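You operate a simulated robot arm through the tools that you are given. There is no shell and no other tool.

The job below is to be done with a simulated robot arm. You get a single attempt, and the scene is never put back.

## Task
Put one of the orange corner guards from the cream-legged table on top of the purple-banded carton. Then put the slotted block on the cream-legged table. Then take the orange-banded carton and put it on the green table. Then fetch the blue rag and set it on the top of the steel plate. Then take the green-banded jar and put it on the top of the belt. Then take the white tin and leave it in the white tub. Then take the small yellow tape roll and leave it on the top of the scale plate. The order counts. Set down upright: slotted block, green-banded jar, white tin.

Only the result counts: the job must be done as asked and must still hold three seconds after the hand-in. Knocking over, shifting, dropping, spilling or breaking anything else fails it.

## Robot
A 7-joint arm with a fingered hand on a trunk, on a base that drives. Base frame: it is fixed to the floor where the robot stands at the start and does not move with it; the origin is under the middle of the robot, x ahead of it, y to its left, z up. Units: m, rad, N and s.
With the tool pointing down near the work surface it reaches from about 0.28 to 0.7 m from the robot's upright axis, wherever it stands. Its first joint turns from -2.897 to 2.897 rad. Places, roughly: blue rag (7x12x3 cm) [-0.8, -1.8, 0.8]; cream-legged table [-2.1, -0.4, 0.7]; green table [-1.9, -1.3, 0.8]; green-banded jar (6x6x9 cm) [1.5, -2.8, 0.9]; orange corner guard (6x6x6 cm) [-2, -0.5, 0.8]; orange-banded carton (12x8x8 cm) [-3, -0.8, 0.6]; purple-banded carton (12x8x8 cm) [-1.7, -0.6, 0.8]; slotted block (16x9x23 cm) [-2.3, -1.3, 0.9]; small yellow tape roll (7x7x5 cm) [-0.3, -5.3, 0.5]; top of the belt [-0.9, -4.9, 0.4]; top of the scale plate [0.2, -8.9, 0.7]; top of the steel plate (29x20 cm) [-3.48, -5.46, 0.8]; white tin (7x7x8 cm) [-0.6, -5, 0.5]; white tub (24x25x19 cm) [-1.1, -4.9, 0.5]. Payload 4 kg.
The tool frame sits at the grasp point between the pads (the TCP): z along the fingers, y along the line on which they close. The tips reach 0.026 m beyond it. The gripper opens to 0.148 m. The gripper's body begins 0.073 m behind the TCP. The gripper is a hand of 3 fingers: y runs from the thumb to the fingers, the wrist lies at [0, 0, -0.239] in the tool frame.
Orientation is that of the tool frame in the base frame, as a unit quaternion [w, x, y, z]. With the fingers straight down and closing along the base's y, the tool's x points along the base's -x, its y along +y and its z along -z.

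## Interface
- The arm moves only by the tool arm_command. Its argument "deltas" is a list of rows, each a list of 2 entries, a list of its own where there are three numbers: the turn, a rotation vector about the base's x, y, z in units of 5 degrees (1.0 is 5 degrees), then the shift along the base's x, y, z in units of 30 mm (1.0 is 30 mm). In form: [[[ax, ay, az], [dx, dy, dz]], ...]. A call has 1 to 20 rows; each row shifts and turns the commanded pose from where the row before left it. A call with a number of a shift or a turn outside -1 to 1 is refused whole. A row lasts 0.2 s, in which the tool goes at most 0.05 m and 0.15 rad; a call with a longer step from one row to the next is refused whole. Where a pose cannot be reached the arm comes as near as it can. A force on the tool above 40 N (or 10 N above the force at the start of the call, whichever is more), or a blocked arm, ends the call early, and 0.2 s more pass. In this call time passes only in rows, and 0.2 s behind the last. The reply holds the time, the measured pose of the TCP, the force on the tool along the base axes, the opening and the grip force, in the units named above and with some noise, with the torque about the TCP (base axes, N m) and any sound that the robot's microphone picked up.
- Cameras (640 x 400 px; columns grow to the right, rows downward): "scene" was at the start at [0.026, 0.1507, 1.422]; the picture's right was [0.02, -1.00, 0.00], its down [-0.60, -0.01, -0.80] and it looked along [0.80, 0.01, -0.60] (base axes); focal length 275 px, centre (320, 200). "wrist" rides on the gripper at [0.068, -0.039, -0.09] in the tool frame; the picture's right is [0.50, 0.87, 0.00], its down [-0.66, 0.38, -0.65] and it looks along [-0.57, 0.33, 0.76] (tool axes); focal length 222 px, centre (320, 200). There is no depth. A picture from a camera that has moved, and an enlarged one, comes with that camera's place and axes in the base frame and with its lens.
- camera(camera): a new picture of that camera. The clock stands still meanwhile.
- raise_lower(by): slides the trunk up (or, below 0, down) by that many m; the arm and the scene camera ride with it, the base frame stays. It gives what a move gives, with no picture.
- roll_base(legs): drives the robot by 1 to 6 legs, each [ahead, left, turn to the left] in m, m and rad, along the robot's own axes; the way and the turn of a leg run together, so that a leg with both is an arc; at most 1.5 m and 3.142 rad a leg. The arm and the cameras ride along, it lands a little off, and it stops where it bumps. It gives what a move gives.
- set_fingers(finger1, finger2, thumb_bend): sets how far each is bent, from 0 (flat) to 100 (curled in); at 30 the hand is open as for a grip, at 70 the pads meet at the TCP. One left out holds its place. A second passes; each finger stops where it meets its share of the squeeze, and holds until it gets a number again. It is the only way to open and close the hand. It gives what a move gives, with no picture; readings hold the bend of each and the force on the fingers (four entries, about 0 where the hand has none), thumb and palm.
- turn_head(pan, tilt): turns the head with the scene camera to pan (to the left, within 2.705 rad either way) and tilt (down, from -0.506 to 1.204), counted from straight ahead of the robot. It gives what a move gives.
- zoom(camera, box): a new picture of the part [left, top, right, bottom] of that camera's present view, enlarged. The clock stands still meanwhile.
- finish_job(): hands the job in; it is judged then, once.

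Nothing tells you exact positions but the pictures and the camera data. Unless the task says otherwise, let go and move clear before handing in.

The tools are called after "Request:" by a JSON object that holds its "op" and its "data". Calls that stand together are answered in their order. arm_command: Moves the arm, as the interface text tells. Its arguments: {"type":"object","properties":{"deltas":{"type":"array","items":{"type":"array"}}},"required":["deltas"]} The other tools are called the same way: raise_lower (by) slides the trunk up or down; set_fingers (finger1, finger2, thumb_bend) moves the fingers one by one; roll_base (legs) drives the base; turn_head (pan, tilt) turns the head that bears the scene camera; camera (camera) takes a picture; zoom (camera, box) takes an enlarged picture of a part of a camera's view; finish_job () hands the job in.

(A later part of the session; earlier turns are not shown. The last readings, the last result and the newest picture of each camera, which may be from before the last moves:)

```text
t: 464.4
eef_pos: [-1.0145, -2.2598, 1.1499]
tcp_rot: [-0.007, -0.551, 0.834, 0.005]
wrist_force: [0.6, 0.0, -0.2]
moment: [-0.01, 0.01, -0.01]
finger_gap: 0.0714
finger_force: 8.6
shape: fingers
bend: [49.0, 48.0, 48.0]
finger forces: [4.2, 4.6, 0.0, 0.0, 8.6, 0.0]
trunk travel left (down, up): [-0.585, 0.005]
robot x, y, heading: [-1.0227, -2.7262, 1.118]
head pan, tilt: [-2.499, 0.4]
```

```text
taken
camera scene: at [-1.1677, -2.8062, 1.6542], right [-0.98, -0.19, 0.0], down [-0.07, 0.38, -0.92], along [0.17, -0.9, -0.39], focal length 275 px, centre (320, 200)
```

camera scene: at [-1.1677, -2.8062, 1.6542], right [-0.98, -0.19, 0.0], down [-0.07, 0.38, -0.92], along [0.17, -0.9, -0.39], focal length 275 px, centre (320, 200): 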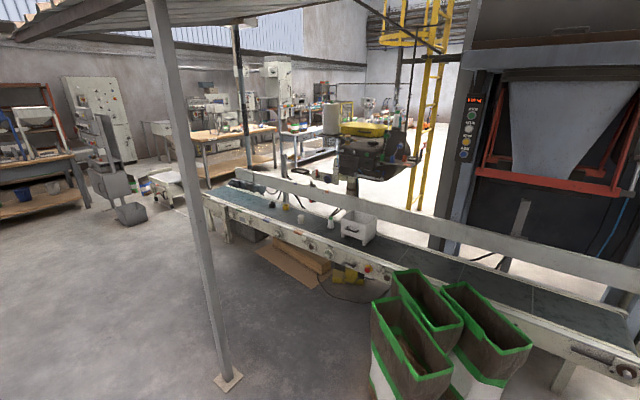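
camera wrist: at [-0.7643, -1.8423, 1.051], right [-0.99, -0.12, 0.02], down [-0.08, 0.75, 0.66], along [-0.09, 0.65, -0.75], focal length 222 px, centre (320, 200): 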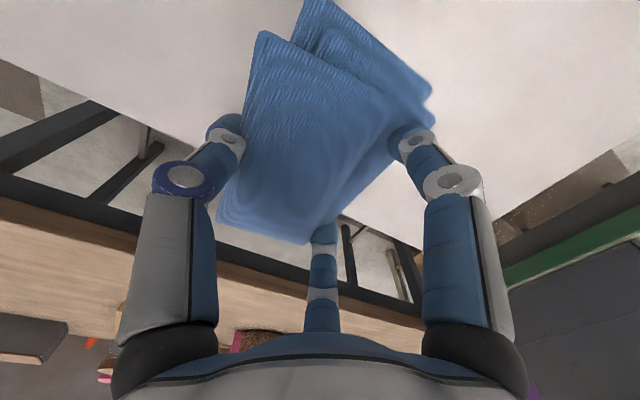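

From here I can see the conveyor with the tub, tin and tape roll. The steel plate at (-3.48,-5.46) is hidden behind the machine. I'll take the rag by the known northern loop around to the open floor west of the pallet, avoiding the cable.

Request:
{"op": "roll_base", "data": {"legs": [[0.028, -0.823, 0], [0.62, -0.11, 0], [0.711, 0.023, 0], [0.9175, 0.4456, 0], [0.42, 0.805, 0]]}}

Request:
{"op": "camera", "data": {"camera": "wrist"}}

```text
t: 484.7
eef_pos: [-0.1321, 0.3227, 1.1498]
tcp_rot: [-0.007, -0.55, 0.835, 0.006]
wrist_force: [1.0, -0.2, -1.0]
moment: [0.0, 0.0, 0.0]
finger_gap: 0.0716
finger_force: 8.5
shape: fingers
bend: [49.0, 48.0, 48.0]
finger forces: [4.3, 4.4, 0.0, 0.0, 8.6, 0.1]
trunk travel left (down, up): [-0.585, 0.005]
robot x, y, heading: [-0.1414, -0.1424, 1.115]
head pan, tilt: [-2.499, 0.4]
```

```text
taken
camera wrist: at [-0.1222, 0.2453, 1.2396], right [-0.99, -0.12, 0.02], down [-0.08, 0.75, 0.66], along [-0.09, 0.65, -0.75], focal length 222 px, centre (320, 200)
```

wrist: 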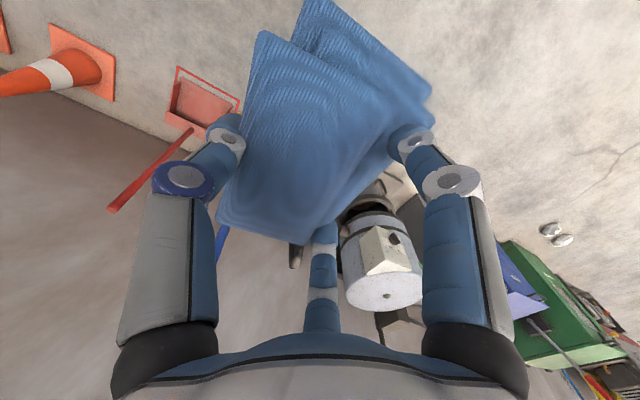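

Request:
{"op": "roll_base", "data": {"legs": [[-0.139, 0.721, 0], [0.136, 0.79, 0], [-0.232, 1.11, 0], [-1.05, 0.599, 0]]}}

Request:
{"op": "turn_head", "data": {"pan": 2.6, "tilt": 0.4}}

Request:
{"op": "camera", "data": {"camera": "scene"}}

Request:
{"op": "camera", "data": {"camera": "wrist"}}

```text
t: 503.6
eef_pos: [-3.5817, 0.5803, 1.1494]
tcp_rot: [-0.008, -0.552, 0.834, 0.006]
wrist_force: [-0.4, 0.3, -0.8]
moment: [0.03, -0.02, 0.01]
finger_gap: 0.0712
finger_force: 7.7
shape: fingers
bend: [49.0, 48.0, 48.0]
finger forces: [4.2, 4.5, 0.0, 0.0, 8.7, 0.0]
trunk travel left (down, up): [-0.585, 0.005]
robot x, y, heading: [-3.5911, 0.1153, 1.123]
head pan, tilt: [-2.499, 0.4]
```

```text
t: 507.6
eef_pos: [-3.5803, 0.5813, 1.1497]
tcp_rot: [-0.008, -0.551, 0.834, 0.005]
wrist_force: [0.2, 0.1, -1.3]
moment: [0.03, -0.02, 0.02]
finger_gap: 0.0711
finger_force: 9.4
shape: fingers
bend: [49.0, 48.0, 48.0]
finger forces: [4.2, 4.5, 0.1, 0.0, 8.7, 0.1]
trunk travel left (down, up): [-0.585, 0.005]
robot x, y, heading: [-3.5872, 0.1145, 1.117]
head pan, tilt: [2.601, 0.4]
```

```text
taken
camera scene: at [-3.8288, 0.0752, 1.6542], right [-0.55, 0.84, 0.0], down [0.33, 0.21, -0.92], along [-0.77, -0.5, -0.39], focal length 275 px, centre (320, 200)
```

scene: 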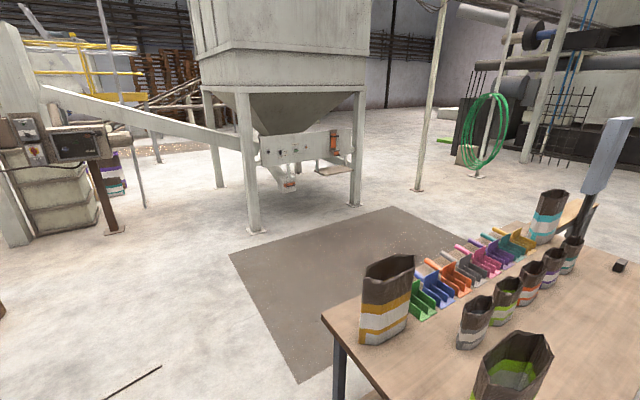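

```text
taken
camera wrist: at [-3.571, 0.5034, 1.2397], right [-0.99, -0.12, 0.02], down [-0.08, 0.75, 0.66], along [-0.09, 0.65, -0.75], focal length 222 px, centre (320, 200)
```

wrist: 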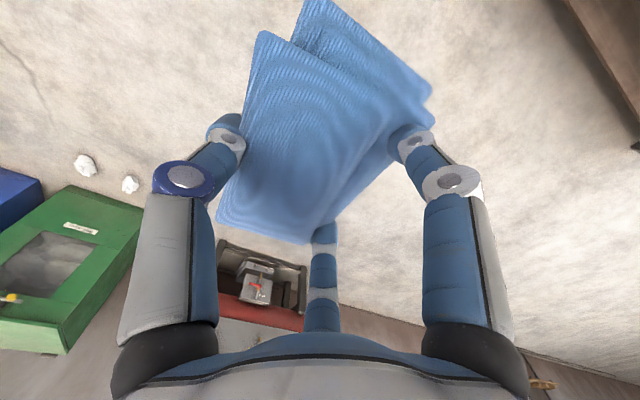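

Request:
{"op": "roll_base", "data": {"legs": [[-0.867, 0.148, 0], [-0.856, 0.272, 0], [-0.418, -0.17, 0], [-0.544, -0.71, 0]]}}

Request:
{"op": "turn_head", "data": {"pan": -2.4, "tilt": 0.35}}

Request:
{"op": "camera", "data": {"camera": "scene"}}

Request:
{"op": "zoom", "data": {"camera": "scene", "box": [150, 60, 390, 210]}}

```text
t: 523.3
eef_pos: [-4.3632, -2.0442, 1.1505]
tcp_rot: [-0.008, -0.545, 0.838, 0.006]
wrist_force: [0.9, -0.1, -1.2]
moment: [0.01, -0.02, 0.02]
finger_gap: 0.0713
finger_force: 8.6
shape: fingers
bend: [49.0, 48.0, 48.0]
finger forces: [4.3, 4.4, 0.1, 0.0, 8.7, 0.0]
trunk travel left (down, up): [-0.585, 0.005]
robot x, y, heading: [-4.3776, -2.5077, 1.102]
head pan, tilt: [2.601, 0.4]
```

```text
t: 527.2
eef_pos: [-4.3631, -2.044, 1.1495]
tcp_rot: [-0.008, -0.545, 0.839, 0.005]
wrist_force: [0.3, 1.0, -0.2]
moment: [0.02, 0.01, 0.03]
finger_gap: 0.0713
finger_force: 9.0
shape: fingers
bend: [49.0, 48.0, 48.0]
finger forces: [4.2, 4.5, 0.0, 0.0, 8.8, 0.0]
trunk travel left (down, up): [-0.585, 0.005]
robot x, y, heading: [-4.3803, -2.5123, 1.093]
head pan, tilt: [-2.4, 0.351]
```

```text
taken
camera scene: at [-4.5163, -2.5865, 1.6588], right [-0.96, -0.27, 0.0], down [-0.09, 0.33, -0.94], along [0.25, -0.9, -0.34], focal length 275 px, centre (320, 200)
```

scene: 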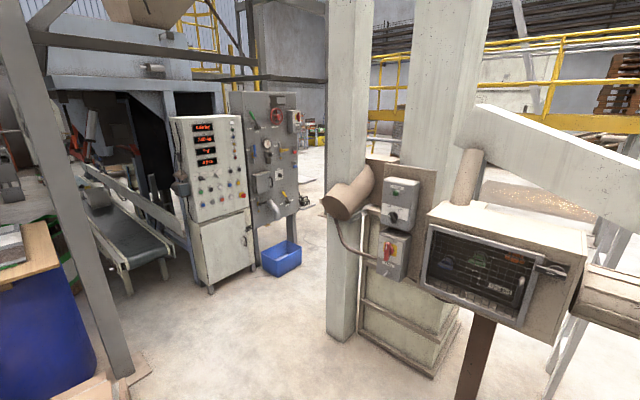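

```text
2.67 times, centred on (270, 135) of scene
camera zoom: at [-4.5163, -2.5865, 1.6588], right [-0.96, -0.27, 0.0], down [-0.09, 0.33, -0.94], along [0.25, -0.9, -0.34], focal length 734 px, centre (453, 373)
```

zoom: 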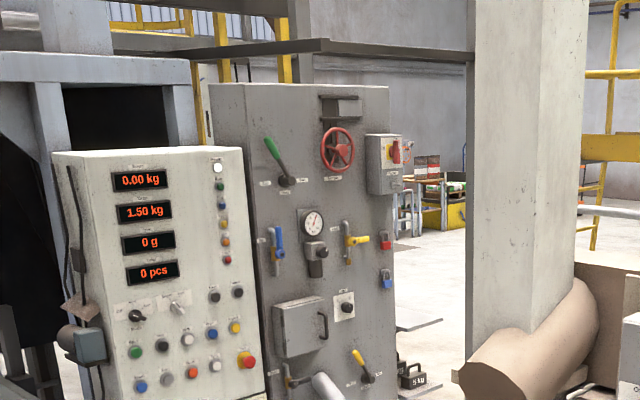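

I see it: the thin plate sticks out beside the lever panel at about (-3.48,-5.46), reachable from the west past the blue bin and the white column. I'll turn to face south and drive closer.

Request:
{"op": "roll_base", "data": {"legs": [[0, 0, -2.293], [0.579, -0.139, 0], [0.7, 0.3, 0]]}}

Request:
{"op": "turn_head", "data": {"pan": 0.0, "tilt": 0.5}}

Request:
{"op": "camera", "data": {"camera": "scene"}}

Request:
{"op": "turn_head", "data": {"pan": -0.7, "tilt": 0.5}}

Request:
{"op": "camera", "data": {"camera": "scene"}}

```text
t: 539.7
eef_pos: [-3.3921, -3.9576, 1.1508]
tcp_rot: [0.002, 0.534, 0.845, 0.009]
wrist_force: [-0.2, 0.1, -0.3]
moment: [0.02, -0.01, -0.02]
finger_gap: 0.0711
finger_force: 8.4
shape: fingers
bend: [49.0, 49.0, 48.0]
finger forces: [4.1, 4.5, 0.0, 0.0, 8.5, 0.0]
trunk travel left (down, up): [-0.585, 0.005]
robot x, y, heading: [-3.7359, -3.644, -1.171]
head pan, tilt: [-2.4, 0.351]
```

```text
t: 541.9
eef_pos: [-3.392, -3.9571, 1.1491]
tcp_rot: [0.002, 0.535, 0.845, 0.009]
wrist_force: [-0.6, -0.6, -1.2]
moment: [-0.01, -0.02, 0.02]
finger_gap: 0.0713
finger_force: 8.2
shape: fingers
bend: [49.0, 49.0, 48.0]
finger forces: [4.1, 4.4, 0.0, 0.0, 8.6, 0.1]
trunk travel left (down, up): [-0.585, 0.005]
robot x, y, heading: [-3.7333, -3.6429, -1.185]
head pan, tilt: [0.0, 0.499]
```

```text
taken
camera scene: at [-3.585, -3.6154, 1.6451], right [-0.92, -0.38, 0.0], down [-0.18, 0.44, -0.88], along [0.34, -0.81, -0.48], focal length 275 px, centre (320, 200)
```

scene: 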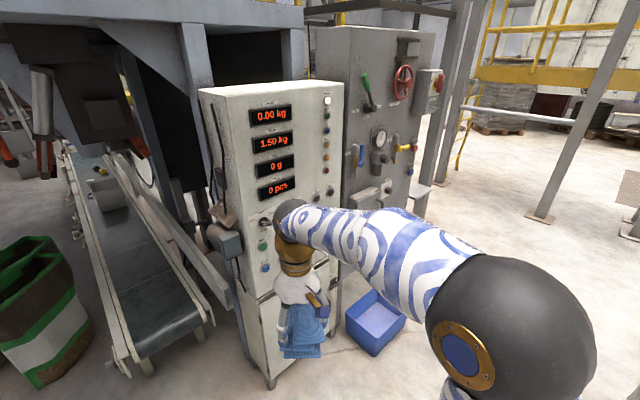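

```text
t: 543.0
eef_pos: [-3.3916, -3.9577, 1.1498]
tcp_rot: [0.002, 0.534, 0.845, 0.009]
wrist_force: [-0.6, 0.5, -1.3]
moment: [0.06, -0.03, 0.0]
finger_gap: 0.071
finger_force: 8.3
shape: fingers
bend: [49.0, 49.0, 48.0]
finger forces: [4.0, 4.4, 0.0, 0.0, 8.5, 0.1]
trunk travel left (down, up): [-0.585, 0.005]
robot x, y, heading: [-3.7356, -3.6418, -1.178]
head pan, tilt: [-0.7, 0.499]
```

```text
taken
camera scene: at [-3.6472, -3.618, 1.6451], right [-0.95, 0.3, 0.0], down [0.14, 0.46, -0.88], along [-0.27, -0.84, -0.48], focal length 275 px, centre (320, 200)
```

scene: 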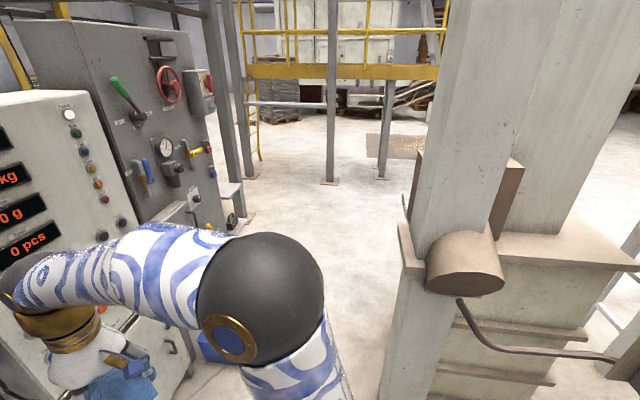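

The plate is mounted on the right side of the lever panel, and the gap past the blue bin and the column looks about 0.73 m wide. I need the true base size, so I'll lower the trunk and look straight down.

Request:
{"op": "raise_lower", "data": {"by": -0.55}}

Request:
{"op": "turn_head", "data": {"pan": -0.6, "tilt": 1.2}}

Request:
{"op": "camera", "data": {"camera": "scene"}}

Request:
{"op": "turn_head", "data": {"pan": 0.8, "tilt": 1.2}}

Request:
{"op": "camera", "data": {"camera": "scene"}}

```text
refused: -0.55 is not a number from -0.4 to 0.4
```

```text
t: 544.1
eef_pos: [-3.3913, -3.9576, 1.1487]
tcp_rot: [0.002, 0.534, 0.845, 0.009]
wrist_force: [-1.2, 0.0, 0.4]
moment: [-0.01, -0.05, 0.02]
finger_gap: 0.0711
finger_force: 9.0
shape: fingers
bend: [49.0, 49.0, 48.0]
finger forces: [4.0, 4.4, 0.0, 0.1, 8.5, 0.0]
trunk travel left (down, up): [-0.585, 0.005]
robot x, y, heading: [-3.7319, -3.6435, -1.178]
head pan, tilt: [-0.6, 1.201]
```

```text
taken
camera scene: at [-3.6313, -3.586, 1.5914], right [-0.98, 0.21, 0.0], down [0.19, 0.91, -0.36], along [-0.08, -0.36, -0.93], focal length 275 px, centre (320, 200)
```

scene: 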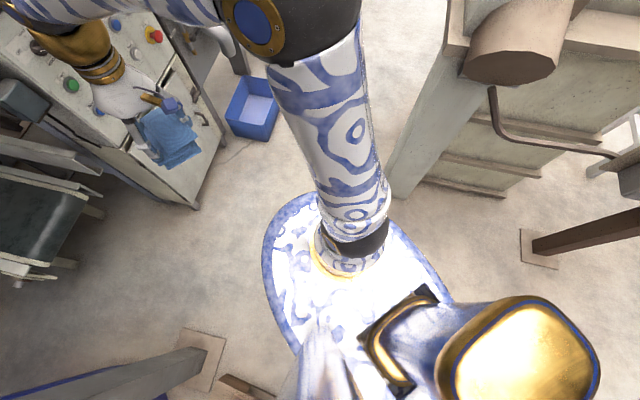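

```text
t: 545.6
eef_pos: [-3.3924, -3.9583, 1.1507]
tcp_rot: [0.002, 0.534, 0.845, 0.009]
wrist_force: [0.2, -1.0, -0.3]
moment: [0.03, -0.01, 0.01]
finger_gap: 0.0713
finger_force: 8.6
shape: fingers
bend: [49.0, 49.0, 48.0]
finger forces: [4.1, 4.4, 0.0, 0.0, 8.6, 0.0]
trunk travel left (down, up): [-0.585, 0.005]
robot x, y, heading: [-3.7324, -3.6384, -1.177]
head pan, tilt: [0.799, 1.201]
```

```text
taken
camera scene: at [-3.5678, -3.552, 1.5914], right [-0.37, -0.93, 0.0], down [-0.87, 0.35, -0.36], along [0.34, -0.13, -0.93], focal length 275 px, centre (320, 200)
```

scene: 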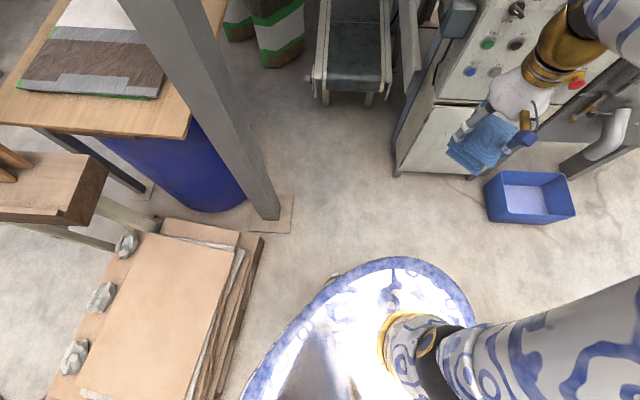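

Request:
{"op": "raise_lower", "data": {"by": -0.4}}

Request:
{"op": "camera", "data": {"camera": "scene"}}

Request:
{"op": "turn_head", "data": {"pan": -0.6, "tilt": 1.2}}

Request:
{"op": "camera", "data": {"camera": "scene"}}

```text
t: 549.4
eef_pos: [-3.3918, -3.9569, 0.7482]
tcp_rot: [0.001, 0.534, 0.845, 0.01]
wrist_force: [1.3, -0.2, -0.6]
moment: [0.0, 0.03, -0.01]
finger_gap: 0.0714
finger_force: 8.5
shape: fingers
bend: [49.0, 49.0, 48.0]
finger forces: [4.1, 4.4, 0.0, 0.0, 8.5, 0.1]
trunk travel left (down, up): [-0.185, 0.405]
robot x, y, heading: [-3.7339, -3.6429, -1.176]
head pan, tilt: [0.799, 1.201]
```

```text
taken
camera scene: at [-3.5678, -3.552, 1.1914], right [-0.37, -0.93, 0.0], down [-0.87, 0.35, -0.36], along [0.34, -0.13, -0.93], focal length 275 px, centre (320, 200)
```

scene: 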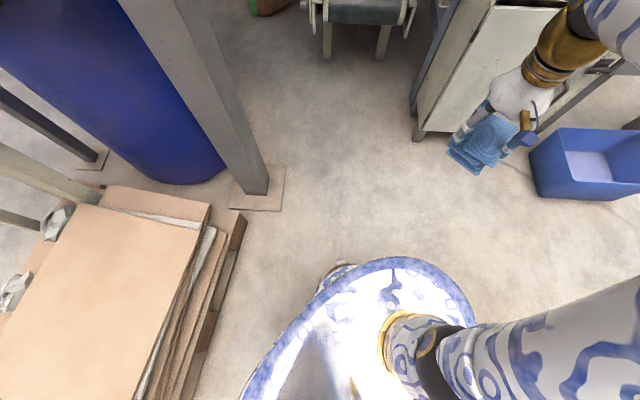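

```text
t: 551.0
eef_pos: [-3.3917, -3.9558, 0.7495]
tcp_rot: [0.002, 0.534, 0.845, 0.01]
wrist_force: [0.5, -0.4, -1.1]
moment: [0.04, -0.02, 0.0]
finger_gap: 0.0711
finger_force: 8.7
shape: fingers
bend: [49.0, 49.0, 48.0]
finger forces: [4.2, 4.4, 0.1, 0.0, 8.5, 0.1]
trunk travel left (down, up): [-0.185, 0.405]
robot x, y, heading: [-3.734, -3.6432, -1.18]
head pan, tilt: [-0.6, 1.201]
```

```text
taken
camera scene: at [-3.6313, -3.586, 1.1914], right [-0.98, 0.21, 0.0], down [0.19, 0.91, -0.36], along [-0.07, -0.35, -0.93], focal length 275 px, centre (320, 200)
```

scene: 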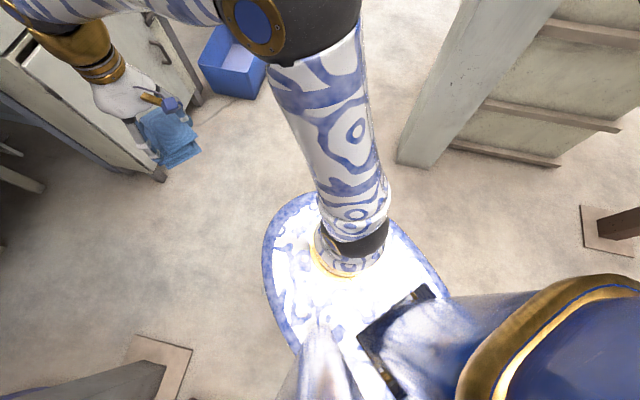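

The real base is only about 0.3 m in radius, so the gap is comfortable. I'll raise the trunk again and drive through between the bin and the column.

Request:
{"op": "raise_lower", "data": {"by": 0.35}}

Request:
{"op": "roll_base", "data": {"legs": [[0.628, -0.332, 0], [0.385, -0.376, 0]]}}

Request:
{"op": "turn_head", "data": {"pan": 0.3, "tilt": 0.6}}

Request:
{"op": "camera", "data": {"camera": "scene"}}

Request:
{"op": "camera", "data": {"camera": "wrist"}}

```text
t: 554.4
eef_pos: [-3.393, -3.958, 1.1002]
tcp_rot: [0.002, 0.534, 0.845, 0.01]
wrist_force: [0.4, -0.1, -0.9]
moment: [0.0, -0.02, -0.01]
finger_gap: 0.071
finger_force: 8.7
shape: fingers
bend: [49.0, 49.0, 48.0]
finger forces: [4.1, 4.5, 0.0, 0.0, 8.5, 0.0]
trunk travel left (down, up): [-0.535, 0.055]
robot x, y, heading: [-3.7369, -3.639, -1.175]
head pan, tilt: [-0.6, 1.201]
```

```text
t: 561.0
eef_pos: [-3.6575, -5.1652, 1.0999]
tcp_rot: [0.002, 0.534, 0.846, 0.009]
wrist_force: [0.1, 0.4, -0.9]
moment: [-0.04, 0.0, -0.02]
finger_gap: 0.0707
finger_force: 8.2
shape: fingers
bend: [49.0, 49.0, 48.0]
finger forces: [4.1, 4.3, 0.1, 0.1, 8.4, 0.0]
trunk travel left (down, up): [-0.535, 0.055]
robot x, y, heading: [-4.0016, -4.8517, -1.175]
head pan, tilt: [-0.6, 1.201]
```

```text
t: 562.2
eef_pos: [-3.6577, -5.1653, 1.101]
tcp_rot: [0.002, 0.533, 0.846, 0.009]
wrist_force: [-0.3, 0.0, -1.6]
moment: [-0.03, -0.01, 0.0]
finger_gap: 0.0712
finger_force: 8.1
shape: fingers
bend: [49.0, 49.0, 48.0]
finger forces: [4.2, 4.4, 0.0, 0.0, 8.5, 0.1]
trunk travel left (down, up): [-0.535, 0.055]
robot x, y, heading: [-3.9996, -4.8498, -1.175]
head pan, tilt: [0.3, 0.6]
```

```text
taken
camera scene: at [-3.8301, -4.8069, 1.5859], right [-0.77, -0.64, 0.0], down [-0.36, 0.43, -0.82], along [0.53, -0.63, -0.57], focal length 275 px, centre (320, 200)
```

scene: 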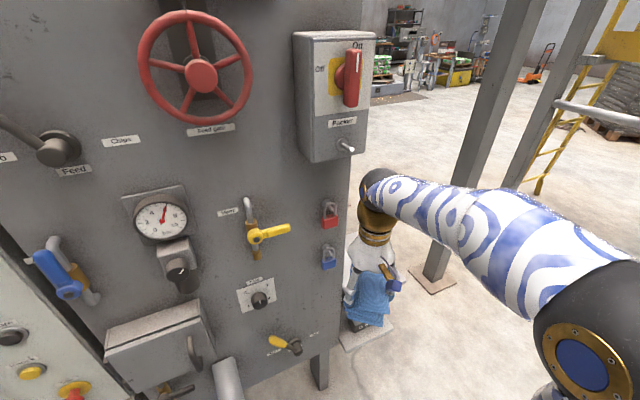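

```text
taken
camera wrist: at [-3.7243, -5.1216, 1.1897], right [0.57, 0.82, 0.02], down [0.62, -0.44, 0.66], along [0.55, -0.36, -0.75], focal length 222 px, centre (320, 200)
```

wrist: 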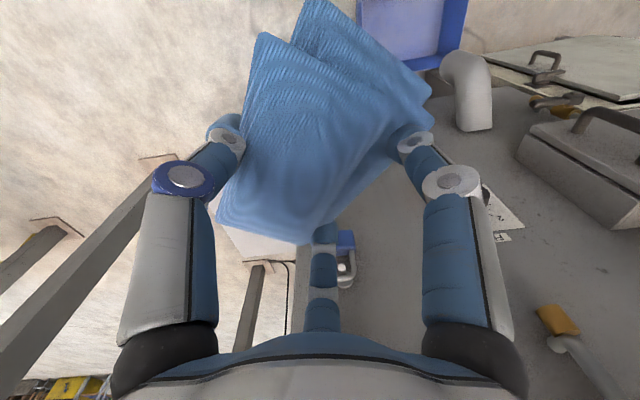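

I'm beside the lever panel with the hand close to its right edge. I'll shift further southwest, away from the panel, to face the plate properly.

Request:
{"op": "roll_base", "data": {"legs": [[0.31, -0.25, 0]]}}

Request:
{"op": "turn_head", "data": {"pan": 0.9, "tilt": 0.7}}

Request:
{"op": "camera", "data": {"camera": "scene"}}

Request:
{"op": "camera", "data": {"camera": "wrist"}}

```text
t: 564.7
eef_pos: [-3.7726, -5.549, 1.1002]
tcp_rot: [0.001, 0.536, 0.844, 0.009]
wrist_force: [0.0, -0.7, -0.3]
moment: [0.02, 0.0, 0.01]
finger_gap: 0.0709
finger_force: 8.1
shape: fingers
bend: [49.0, 49.0, 48.0]
finger forces: [4.1, 4.4, 0.1, 0.0, 8.6, 0.0]
trunk travel left (down, up): [-0.535, 0.055]
robot x, y, heading: [-4.1137, -5.2322, -1.186]
head pan, tilt: [0.3, 0.6]
```

```text
t: 565.7
eef_pos: [-3.7719, -5.5485, 1.1002]
tcp_rot: [0.002, 0.537, 0.844, 0.009]
wrist_force: [-0.9, 0.5, -0.3]
moment: [-0.02, -0.05, 0.05]
finger_gap: 0.0708
finger_force: 8.5
shape: fingers
bend: [49.0, 49.0, 48.0]
finger forces: [4.2, 4.6, 0.1, 0.0, 8.6, 0.0]
trunk travel left (down, up): [-0.535, 0.055]
robot x, y, heading: [-4.1122, -5.2312, -1.185]
head pan, tilt: [0.901, 0.7]
```

```text
taken
camera scene: at [-3.9168, -5.1452, 1.5774], right [-0.28, -0.96, 0.0], down [-0.62, 0.18, -0.76], along [0.73, -0.21, -0.64], focal length 275 px, centre (320, 200)
```

scene: 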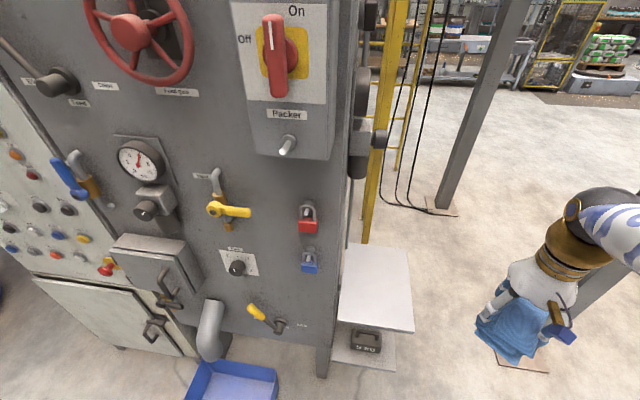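

```text
taken
camera wrist: at [-3.8386, -5.5052, 1.1897], right [0.57, 0.82, 0.02], down [0.61, -0.44, 0.66], along [0.55, -0.36, -0.75], focal length 222 px, centre (320, 200)
```

wrist: 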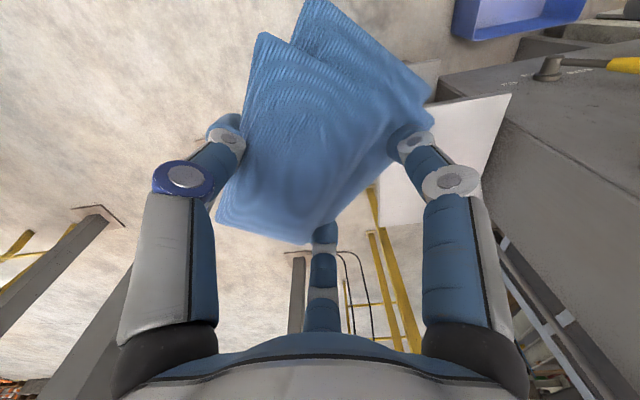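

The steel plate is now clear: centre (-3.47,-5.47), long axis at -26°, tight against the panel's right side. I'll move a bit south and turn so the rag lines up with the plate.

Request:
{"op": "roll_base", "data": {"legs": [[0.254, -0.09, 0], [0, 0, 0.755]]}}

Request:
{"op": "turn_head", "data": {"pan": 0.1, "tilt": 0.75}}

Request:
{"op": "camera", "data": {"camera": "scene"}}

Request:
{"op": "camera", "data": {"camera": "wrist"}}

```text
t: 569.6
eef_pos: [-3.6359, -5.4962, 1.0994]
tcp_rot: [-0.002, 0.188, 0.982, 0.009]
wrist_force: [0.2, -0.5, -0.5]
moment: [-0.01, 0.01, -0.02]
finger_gap: 0.0711
finger_force: 8.1
shape: fingers
bend: [49.0, 49.0, 48.0]
finger forces: [4.1, 4.4, 0.1, 0.0, 8.5, 0.0]
trunk travel left (down, up): [-0.535, 0.055]
robot x, y, heading: [-4.102, -5.5029, -0.43]
head pan, tilt: [0.901, 0.7]
```

```text
t: 570.7
eef_pos: [-3.6348, -5.4975, 1.1014]
tcp_rot: [-0.001, 0.188, 0.982, 0.01]
wrist_force: [1.1, -0.4, -1.0]
moment: [-0.03, -0.03, -0.02]
finger_gap: 0.0708
finger_force: 8.5
shape: fingers
bend: [49.0, 49.0, 48.0]
finger forces: [4.1, 4.3, 0.1, 0.0, 8.5, 0.0]
trunk travel left (down, up): [-0.535, 0.055]
robot x, y, heading: [-4.1032, -5.503, -0.428]
head pan, tilt: [0.099, 0.75]
```

```text
taken
camera scene: at [-4.0149, -5.367, 1.5731], right [-0.32, -0.95, 0.0], down [-0.65, 0.22, -0.73], along [0.69, -0.24, -0.68], focal length 275 px, centre (320, 200)
```

scene: 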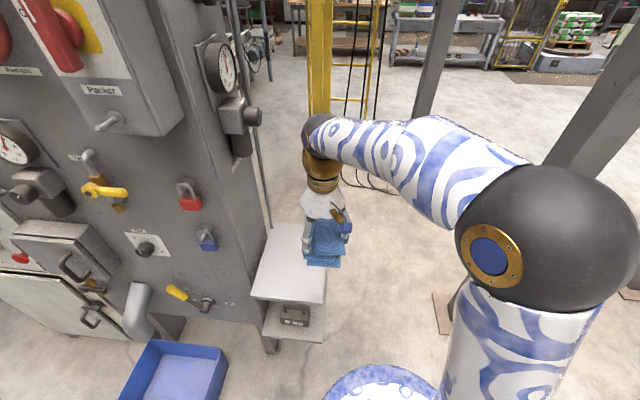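

```text
taken
camera wrist: at [-3.7133, -5.5105, 1.1897], right [-0.14, 0.99, 0.02], down [0.75, 0.1, 0.66], along [0.65, 0.11, -0.75], focal length 222 px, centre (320, 200)
```

wrist: 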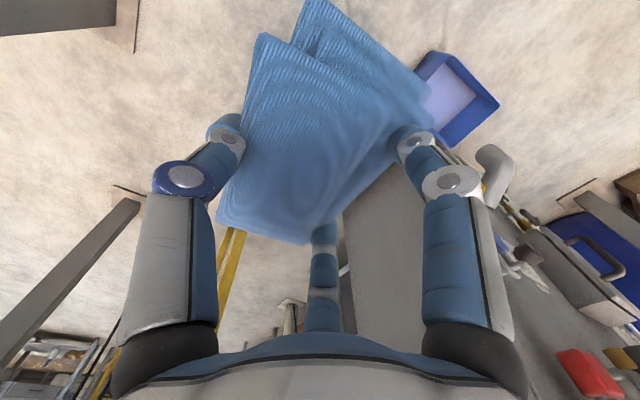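

The plate is clear under the hand, though there is a gauge valve higher up on the panel side near (-3.385,-5.38,1.26), so I'll stay toward the front of the plate. I'll move over the spot and lower.

Request:
{"op": "arm_command", "data": {"deltas": [[[0, 0, -0.8], [0.5, 0.15, -0.3]], [[0, 0, 0], [0.9, 0.27, -0.3]], [[0, 0, 0], [0.9, 0.27, -0.3]], [[0, 0, 0], [0.9, 0.27, -0.3]], [[0, 0, 0], [0.9, 0.27, -0.3]], [[0, 0, 0], [0.3, 0.09, -0.3]]]}}

Request:
{"op": "camera", "data": {"camera": "wrist"}}

Request:
{"op": "camera", "data": {"camera": "scene"}}

```text
t: 572.1
eef_pos: [-3.5035, -5.4576, 1.0464]
tcp_rot: [-0.002, 0.222, 0.975, 0.009]
wrist_force: [0.4, -0.2, -0.5]
moment: [-0.01, 0.0, 0.02]
finger_gap: 0.0707
finger_force: 8.7
shape: fingers
bend: [49.0, 49.0, 48.0]
finger forces: [4.2, 4.4, 0.1, 0.1, 8.5, 0.0]
trunk travel left (down, up): [-0.535, 0.055]
robot x, y, heading: [-4.1012, -5.5007, -0.432]
head pan, tilt: [0.099, 0.75]
```

```text
taken
camera wrist: at [-3.5819, -5.4658, 1.1356], right [-0.07, 1.0, 0.02], down [0.75, 0.04, 0.66], along [0.65, 0.06, -0.75], focal length 222 px, centre (320, 200)
```

wrist: 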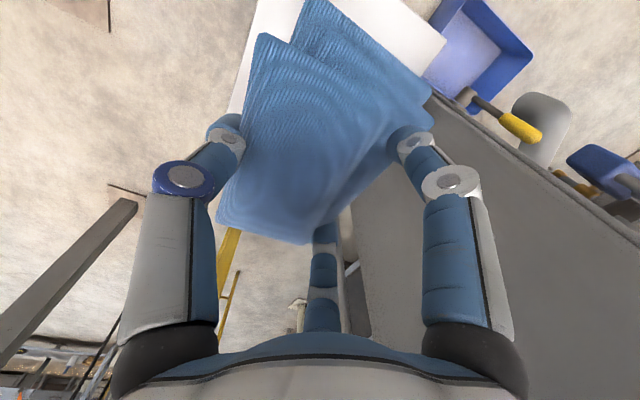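

```text
taken
camera scene: at [-4.0146, -5.3669, 1.5731], right [-0.32, -0.95, 0.0], down [-0.65, 0.22, -0.73], along [0.69, -0.24, -0.68], focal length 275 px, centre (320, 200)
```

scene: 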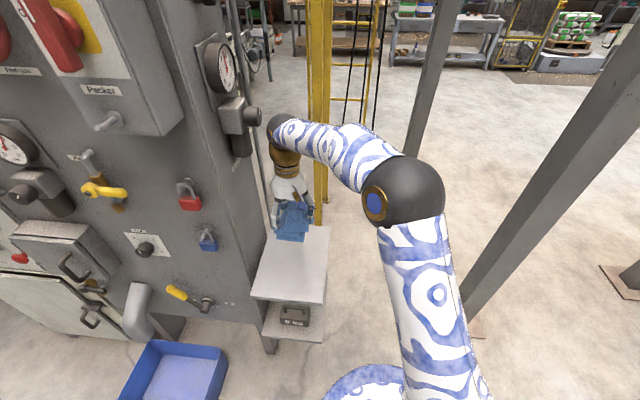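

Request:
{"op": "arm_command", "data": {"deltas": [[[0, 0, 0], [0, 0, -0.7]], [[0, 0, 0], [0, 0, -0.9]], [[0, 0, 0], [0, 0, -0.9]], [[0, 0, 0], [0, 0, -0.9]], [[0, 0, 0], [0, 0, -0.9]], [[0, 0, 0], [0, 0, -0.9]], [[0, 0, 0], [0, 0, -0.3]]]}}

Request:
{"op": "camera", "data": {"camera": "wrist"}}

Request:
{"op": "zoom", "data": {"camera": "scene", "box": [220, 130, 380, 330]}}

```text
t: 573.7
eef_pos: [-3.5036, -5.4589, 0.8807]
tcp_rot: [-0.001, 0.223, 0.975, 0.009]
wrist_force: [0.1, 0.0, -0.5]
moment: [-0.03, 0.01, 0.03]
finger_gap: 0.0704
finger_force: 8.8
shape: fingers
bend: [49.0, 49.0, 48.0]
finger forces: [4.0, 4.4, 0.1, 0.0, 8.6, 0.0]
trunk travel left (down, up): [-0.535, 0.055]
robot x, y, heading: [-4.0994, -5.5066, -0.426]
head pan, tilt: [0.099, 0.75]
```

```text
taken
camera wrist: at [-3.5826, -5.4665, 0.9707], right [-0.07, 1.0, 0.02], down [0.75, 0.04, 0.66], along [0.65, 0.06, -0.75], focal length 222 px, centre (320, 200)
```

wrist: 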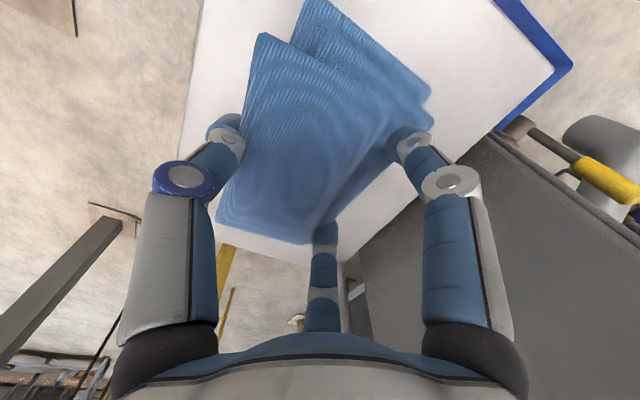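

```text
2.00 times, centred on (300, 230) of scene
camera zoom: at [-4.0148, -5.367, 1.5731], right [-0.32, -0.95, 0.0], down [-0.65, 0.22, -0.73], along [0.69, -0.24, -0.68], focal length 551 px, centre (360, 140)
```

zoom: 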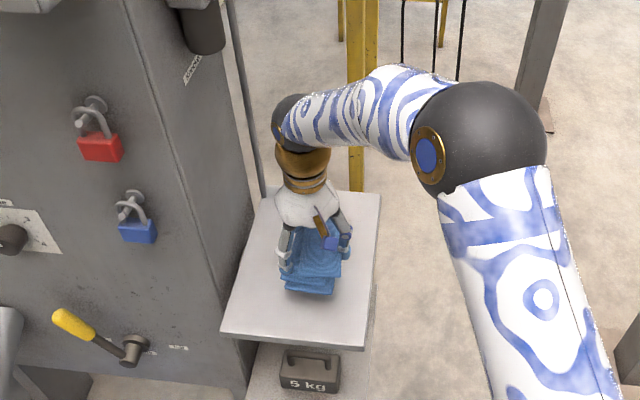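

Request:
{"op": "arm_command", "data": {"deltas": [[[0, 0, 0], [0, 0, -0.4]], [[0, 0, 0], [0, 0, -0.2]], [[0, 0, 0], [0, 0, 0]]]}}

Request:
{"op": "arm_command", "data": {"deltas": [[[0, 0, 0], [0, 0, -0.15]], [[0, 0, 0], [0, 0, 0]]]}}

Request:
{"op": "arm_command", "data": {"deltas": [[[0, 0, 0], [0, 0, -0.15]], [[0, 0, 0], [0, 0, 0]]]}}

Request:
{"op": "zoom", "data": {"camera": "scene", "box": [260, 210, 360, 310]}}

```text
t: 574.5
eef_pos: [-3.5025, -5.4582, 0.8628]
tcp_rot: [-0.002, 0.223, 0.975, 0.009]
wrist_force: [0.2, -0.4, -0.3]
moment: [-0.01, -0.04, -0.03]
finger_gap: 0.0709
finger_force: 8.9
shape: fingers
bend: [49.0, 49.0, 48.0]
finger forces: [4.2, 4.5, 0.0, 0.0, 8.5, 0.0]
trunk travel left (down, up): [-0.535, 0.055]
robot x, y, heading: [-4.0996, -5.5048, -0.427]
head pan, tilt: [0.099, 0.75]
```

```text
t: 575.1
eef_pos: [-3.5038, -5.4581, 0.8597]
tcp_rot: [-0.001, 0.223, 0.975, 0.009]
wrist_force: [0.0, 0.7, -0.4]
moment: [0.03, 0.01, 0.02]
finger_gap: 0.0711
finger_force: 8.6
shape: fingers
bend: [49.0, 49.0, 48.0]
finger forces: [4.1, 4.5, 0.0, 0.0, 8.6, 0.0]
trunk travel left (down, up): [-0.535, 0.055]
robot x, y, heading: [-4.1016, -5.4997, -0.425]
head pan, tilt: [0.099, 0.75]
```

```text
t: 575.7
eef_pos: [-3.5028, -5.458, 0.8546]
tcp_rot: [-0.001, 0.222, 0.975, 0.009]
wrist_force: [-0.5, 0.3, -0.1]
moment: [0.01, -0.05, -0.03]
finger_gap: 0.0707
finger_force: 8.7
shape: fingers
bend: [49.0, 49.0, 48.0]
finger forces: [4.0, 4.6, 0.0, 0.1, 8.6, 0.1]
trunk travel left (down, up): [-0.535, 0.055]
robot x, y, heading: [-4.1014, -5.5019, -0.428]
head pan, tilt: [0.099, 0.75]
```

```text
4.00 times, centred on (310, 260) of scene
camera zoom: at [-4.0148, -5.367, 1.5731], right [-0.32, -0.95, 0.0], down [-0.65, 0.22, -0.73], along [0.69, -0.24, -0.68], focal length 1101 px, centre (360, -40)
```

zoom: 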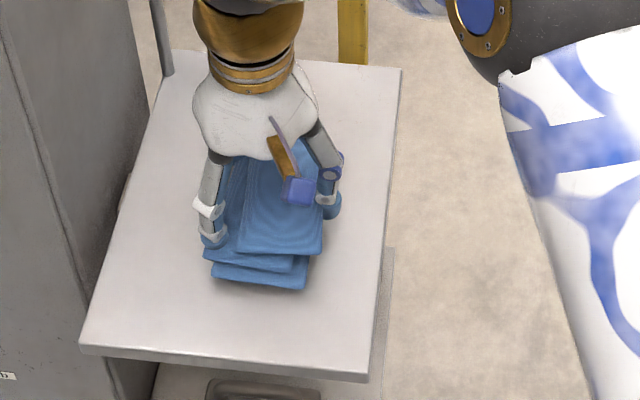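

Request:
{"op": "arm_command", "data": {"deltas": [[[0, 0, 0], [0, 0, -0.12]], [[0, 0, 0], [0, 0, 0]]]}}

Request:
{"op": "arm_command", "data": {"deltas": [[[0, 0, 0], [0, 0, -0.12]], [[0, 0, 0], [0, 0, 0]]]}}

Request:
{"op": "arm_command", "data": {"deltas": [[[0, 0, 0], [0, 0, -0.12]], [[0, 0, 0], [0, 0, 0]]]}}

```text
t: 576.3
eef_pos: [-3.5023, -5.4586, 0.8509]
tcp_rot: [-0.002, 0.223, 0.975, 0.009]
wrist_force: [-0.7, 0.2, 0.0]
moment: [-0.02, 0.01, 0.01]
finger_gap: 0.071
finger_force: 8.7
shape: fingers
bend: [49.0, 49.0, 48.0]
finger forces: [4.1, 4.4, 0.0, 0.0, 8.7, 0.1]
trunk travel left (down, up): [-0.535, 0.055]
robot x, y, heading: [-4.1008, -5.5034, -0.427]
head pan, tilt: [0.099, 0.75]
```

```text
t: 576.9
eef_pos: [-3.503, -5.4587, 0.8461]
tcp_rot: [-0.002, 0.222, 0.975, 0.009]
wrist_force: [-0.8, 0.5, -1.2]
moment: [0.02, 0.01, 0.05]
finger_gap: 0.0708
finger_force: 8.5
shape: fingers
bend: [49.0, 49.0, 48.0]
finger forces: [4.2, 4.5, 0.1, 0.0, 8.6, 0.0]
trunk travel left (down, up): [-0.535, 0.055]
robot x, y, heading: [-4.1017, -5.4994, -0.431]
head pan, tilt: [0.099, 0.75]
```

```text
t: 577.5
eef_pos: [-3.5029, -5.4588, 0.8429]
tcp_rot: [-0.002, 0.222, 0.975, 0.01]
wrist_force: [0.8, -0.7, -0.9]
moment: [0.02, 0.0, 0.02]
finger_gap: 0.071
finger_force: 8.8
shape: fingers
bend: [49.0, 49.0, 48.0]
finger forces: [4.0, 4.5, 0.0, 0.0, 8.6, 0.0]
trunk travel left (down, up): [-0.535, 0.055]
robot x, y, heading: [-4.0982, -5.5011, -0.43]
head pan, tilt: [0.099, 0.75]
```

Request:
{"op": "arm_command", "data": {"deltas": [[[0, 0, 0], [0, 0, -0.12]], [[0, 0, 0], [0, 0, 0]]]}}

Request:
{"op": "arm_command", "data": {"deltas": [[[0, 0, 0], [0, 0, -0.12]], [[0, 0, 0], [0, 0, 0]]]}}

Request:
{"op": "arm_command", "data": {"deltas": [[[0, 0, 0], [0, 0, -0.12]], [[0, 0, 0], [0, 0, 0]]]}}

Request:
{"op": "zoom", "data": {"camera": "scene", "box": [260, 210, 360, 310]}}

```text
t: 578.1
eef_pos: [-3.5028, -5.4582, 0.8385]
tcp_rot: [-0.001, 0.222, 0.975, 0.009]
wrist_force: [0.2, -0.6, -0.1]
moment: [0.01, -0.01, 0.0]
finger_gap: 0.0709
finger_force: 9.1
shape: fingers
bend: [49.0, 49.0, 48.0]
finger forces: [4.1, 4.5, 0.0, 0.1, 8.6, 0.0]
trunk travel left (down, up): [-0.535, 0.055]
robot x, y, heading: [-4.1014, -5.4988, -0.429]
head pan, tilt: [0.099, 0.75]
```

```text
t: 578.7
eef_pos: [-3.5028, -5.4584, 0.8371]
tcp_rot: [0.0, 0.222, 0.975, 0.01]
wrist_force: [0.3, -0.1, 12.5]
moment: [-0.22, 0.06, 0.02]
finger_gap: 0.0704
finger_force: 9.2
shape: fingers
bend: [49.0, 49.0, 49.0]
finger forces: [4.4, 4.8, 0.0, 0.0, 9.8, 0.0]
trunk travel left (down, up): [-0.535, 0.055]
robot x, y, heading: [-4.0999, -5.5025, -0.427]
head pan, tilt: [0.099, 0.75]
```

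```text
t: 579.3
eef_pos: [-3.5037, -5.4593, 0.835]
tcp_rot: [0.0, 0.222, 0.975, 0.01]
wrist_force: [1.5, -0.8, 23.7]
moment: [-0.71, 0.28, 0.08]
finger_gap: 0.0703
finger_force: 15.1
shape: fingers
bend: [50.0, 49.0, 49.0]
finger forces: [4.7, 5.0, 0.0, 0.0, 20.2, 0.0]
trunk travel left (down, up): [-0.535, 0.055]
robot x, y, heading: [-4.1014, -5.5001, -0.424]
head pan, tilt: [0.099, 0.75]
```

```text
4.00 times, centred on (310, 260) of scene
camera zoom: at [-4.017, -5.3671, 1.5735], right [-0.32, -0.95, 0.0], down [-0.64, 0.22, -0.73], along [0.69, -0.24, -0.68], focal length 1101 px, centre (360, -40)
```

zoom: 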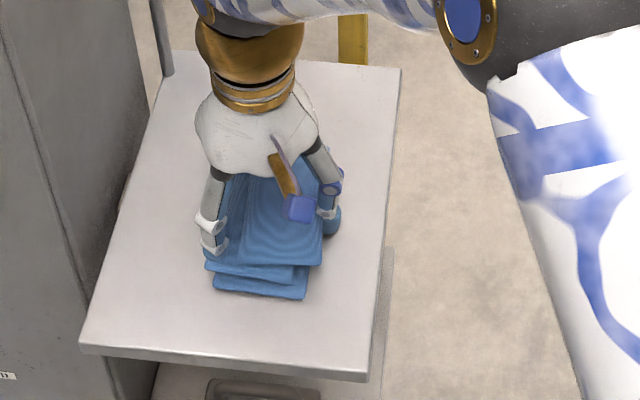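

Contact with the plate. I'll ease up slightly and release.

Request:
{"op": "arm_command", "data": {"deltas": [[[0, 0, 0], [0, 0, 0.14]], [[0, 0, 0], [0, 0, 0]]]}}

Request:
{"op": "set_fingers", "data": {"finger1": 40, "finger2": 40, "thumb_bend": 40}}

Request:
{"op": "set_fingers", "data": {"finger1": 30, "finger2": 30, "thumb_bend": 30}}

Request:
{"op": "arm_command", "data": {"deltas": [[[0, 0, 0], [0, 0, 0.4]], [[0, 0, 0], [0, 0, 0.8]], [[0, 0, 0], [0, 0, 1]], [[0, 0, 0], [0, 0, 1]], [[0, 0, 0], [0, 0, 1]], [[0, 0, 0], [0, 0, 1]], [[0, 0, 0], [0, 0, 1]], [[0, 0, 0], [0, 0, 1]]]}}

Request:
{"op": "camera", "data": {"camera": "scene"}}

Request:
{"op": "camera", "data": {"camera": "wrist"}}

```text
t: 579.9
eef_pos: [-3.5031, -5.4589, 0.8348]
tcp_rot: [-0.003, 0.222, 0.975, 0.009]
wrist_force: [-0.7, 0.4, 0.9]
moment: [-0.01, -0.05, -0.01]
finger_gap: 0.0703
finger_force: 9.9
shape: fingers
bend: [50.0, 49.0, 49.0]
finger forces: [4.5, 4.9, 0.0, 0.0, 9.4, 0.1]
trunk travel left (down, up): [-0.535, 0.055]
robot x, y, heading: [-4.1019, -5.501, -0.425]
head pan, tilt: [0.099, 0.75]
```

```text
t: 580.9
eef_pos: [-3.5027, -5.4585, 0.8351]
tcp_rot: [-0.002, 0.222, 0.975, 0.009]
wrist_force: [0.8, -0.6, 0.0]
moment: [-0.01, -0.03, -0.03]
finger_gap: 0.0946
finger_force: 0.1
shape: fingers
bend: [40.0, 40.0, 40.0]
finger forces: [0.0, 0.0, 0.0, 0.0, 0.1, 0.1]
trunk travel left (down, up): [-0.535, 0.055]
robot x, y, heading: [-4.1002, -5.5013, -0.429]
head pan, tilt: [0.099, 0.75]
```

```text
t: 581.9
eef_pos: [-3.5027, -5.4579, 0.8361]
tcp_rot: [-0.001, 0.222, 0.975, 0.009]
wrist_force: [-0.8, -0.4, 0.0]
moment: [0.0, 0.04, 0.01]
finger_gap: 0.1266
finger_force: 0.0
shape: fingers
bend: [30.0, 30.0, 30.0]
finger forces: [0.0, 0.0, 0.0, 0.0, 0.1, 0.0]
trunk travel left (down, up): [-0.535, 0.055]
robot x, y, heading: [-4.101, -5.5012, -0.43]
head pan, tilt: [0.099, 0.75]
```

```text
t: 583.7
eef_pos: [-3.5028, -5.4575, 1.0539]
tcp_rot: [-0.001, 0.223, 0.975, 0.009]
wrist_force: [-0.7, -0.7, 0.4]
moment: [0.03, 0.0, 0.01]
finger_gap: 0.1265
finger_force: 0.1
shape: fingers
bend: [30.0, 30.0, 30.0]
finger forces: [0.1, 0.0, 0.0, 0.0, 0.0, 0.0]
trunk travel left (down, up): [-0.535, 0.055]
robot x, y, heading: [-4.0986, -5.4996, -0.429]
head pan, tilt: [0.099, 0.75]
```

```text
taken
camera scene: at [-4.015, -5.367, 1.5731], right [-0.32, -0.95, 0.0], down [-0.65, 0.22, -0.73], along [0.69, -0.24, -0.68], focal length 275 px, centre (320, 200)
```

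scene: 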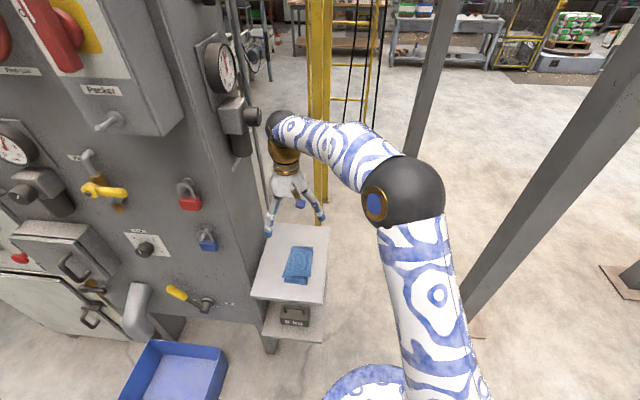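

```text
taken
camera wrist: at [-3.582, -5.4649, 1.143], right [-0.07, 1.0, 0.02], down [0.75, 0.04, 0.66], along [0.65, 0.06, -0.75], focal length 222 px, centre (320, 200)
```

wrist: 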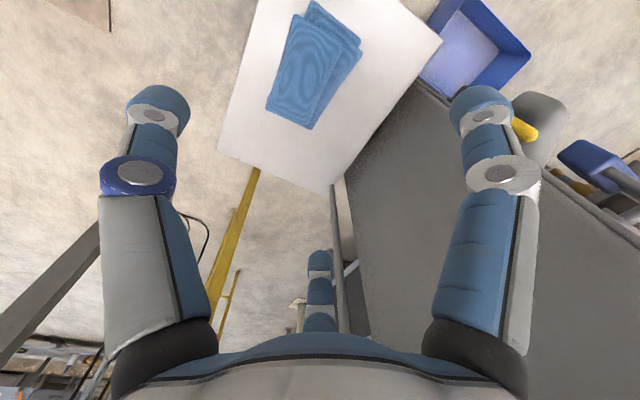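

The rag lies flat on the steel plate. Next is the green-banded jar at (1.5,-2.8). I'll retract and look south and east for a shorter way around.

Request:
{"op": "arm_command", "data": {"deltas": [[[0, 0, 0], [-0.6, -0.2, 0.5]], [[0, 0, 0], [-0.9, -0.25, 0.5]], [[0, 0, 0], [-0.9, -0.25, 0.5]], [[0, 0, 0], [-0.9, -0.25, 0.5]], [[0, 0, 0], [-0.9, -0.25, 0.5]], [[0, 0, 0], [-0.8, -0.2, 0]]]}}

Request:
{"op": "turn_head", "data": {"pan": -0.5, "tilt": 0.3}}

Request:
{"op": "camera", "data": {"camera": "scene"}}

Request:
{"op": "turn_head", "data": {"pan": -1.3, "tilt": 0.35}}

Request:
{"op": "camera", "data": {"camera": "scene"}}

Request:
{"op": "turn_head", "data": {"pan": 0.0, "tilt": 0.25}}

Request:
{"op": "camera", "data": {"camera": "scene"}}

```text
t: 585.1
eef_pos: [-3.6533, -5.5001, 1.1277]
tcp_rot: [0.0, 0.224, 0.974, 0.01]
wrist_force: [0.3, -0.6, -0.6]
moment: [0.02, 0.02, -0.03]
finger_gap: 0.1268
finger_force: 0.1
shape: fingers
bend: [30.0, 30.0, 30.0]
finger forces: [0.1, 0.1, 0.0, 0.1, 0.0, 0.1]
trunk travel left (down, up): [-0.535, 0.055]
robot x, y, heading: [-4.0998, -5.5024, -0.431]
head pan, tilt: [0.099, 0.75]
```

```text
t: 586.1
eef_pos: [-3.652, -5.5, 1.1274]
tcp_rot: [-0.002, 0.223, 0.975, 0.009]
wrist_force: [-0.1, 0.2, -0.4]
moment: [0.01, -0.01, 0.0]
finger_gap: 0.1264
finger_force: 0.0
shape: fingers
bend: [30.0, 30.0, 30.0]
finger forces: [0.0, 0.1, 0.0, 0.0, 0.0, 0.0]
trunk travel left (down, up): [-0.535, 0.055]
robot x, y, heading: [-4.1017, -5.4999, -0.435]
head pan, tilt: [-0.499, 0.3]
```

```text
taken
camera scene: at [-4.0375, -5.4149, 1.6134], right [-0.8, -0.6, 0.0], down [-0.18, 0.24, -0.96], along [0.57, -0.76, -0.3], focal length 275 px, centre (320, 200)
```

scene: 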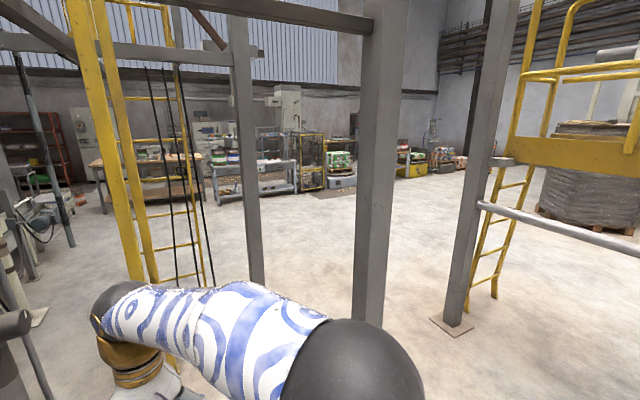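

```text
t: 587.2
eef_pos: [-3.654, -5.5003, 1.128]
tcp_rot: [-0.001, 0.222, 0.975, 0.009]
wrist_force: [-0.3, -0.5, -0.6]
moment: [0.01, -0.01, -0.02]
finger_gap: 0.1266
finger_force: 0.1
shape: fingers
bend: [30.0, 30.0, 30.0]
finger forces: [0.0, 0.1, 0.1, 0.0, 0.0, 0.1]
trunk travel left (down, up): [-0.535, 0.055]
robot x, y, heading: [-4.0994, -5.5025, -0.434]
head pan, tilt: [-1.3, 0.351]
```

```text
taken
camera scene: at [-4.1081, -5.4321, 1.6088], right [-0.99, 0.16, 0.0], down [0.05, 0.34, -0.94], along [-0.15, -0.93, -0.34], focal length 275 px, centre (320, 200)
```

scene: 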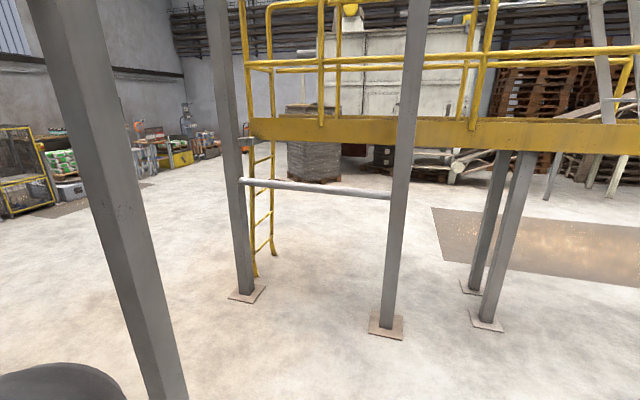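

```text
t: 588.7
eef_pos: [-3.6529, -5.4995, 1.1268]
tcp_rot: [-0.001, 0.223, 0.975, 0.009]
wrist_force: [-0.2, -0.2, -0.2]
moment: [-0.01, -0.01, -0.03]
finger_gap: 0.1267
finger_force: 0.1
shape: fingers
bend: [30.0, 30.0, 30.0]
finger forces: [0.1, 0.1, 0.0, 0.0, 0.0, 0.1]
trunk travel left (down, up): [-0.535, 0.055]
robot x, y, heading: [-4.0994, -5.498, -0.43]
head pan, tilt: [0.0, 0.25]
```

```text
taken
camera scene: at [-4.0085, -5.3791, 1.6182], right [-0.42, -0.91, 0.0], down [-0.22, 0.1, -0.97], along [0.88, -0.4, -0.25], focal length 275 px, centre (320, 200)
```

scene: 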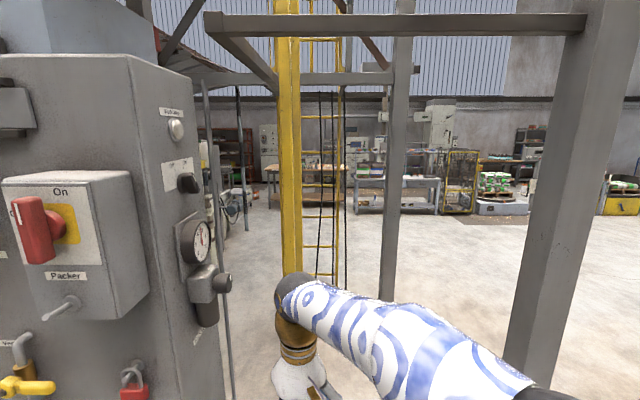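

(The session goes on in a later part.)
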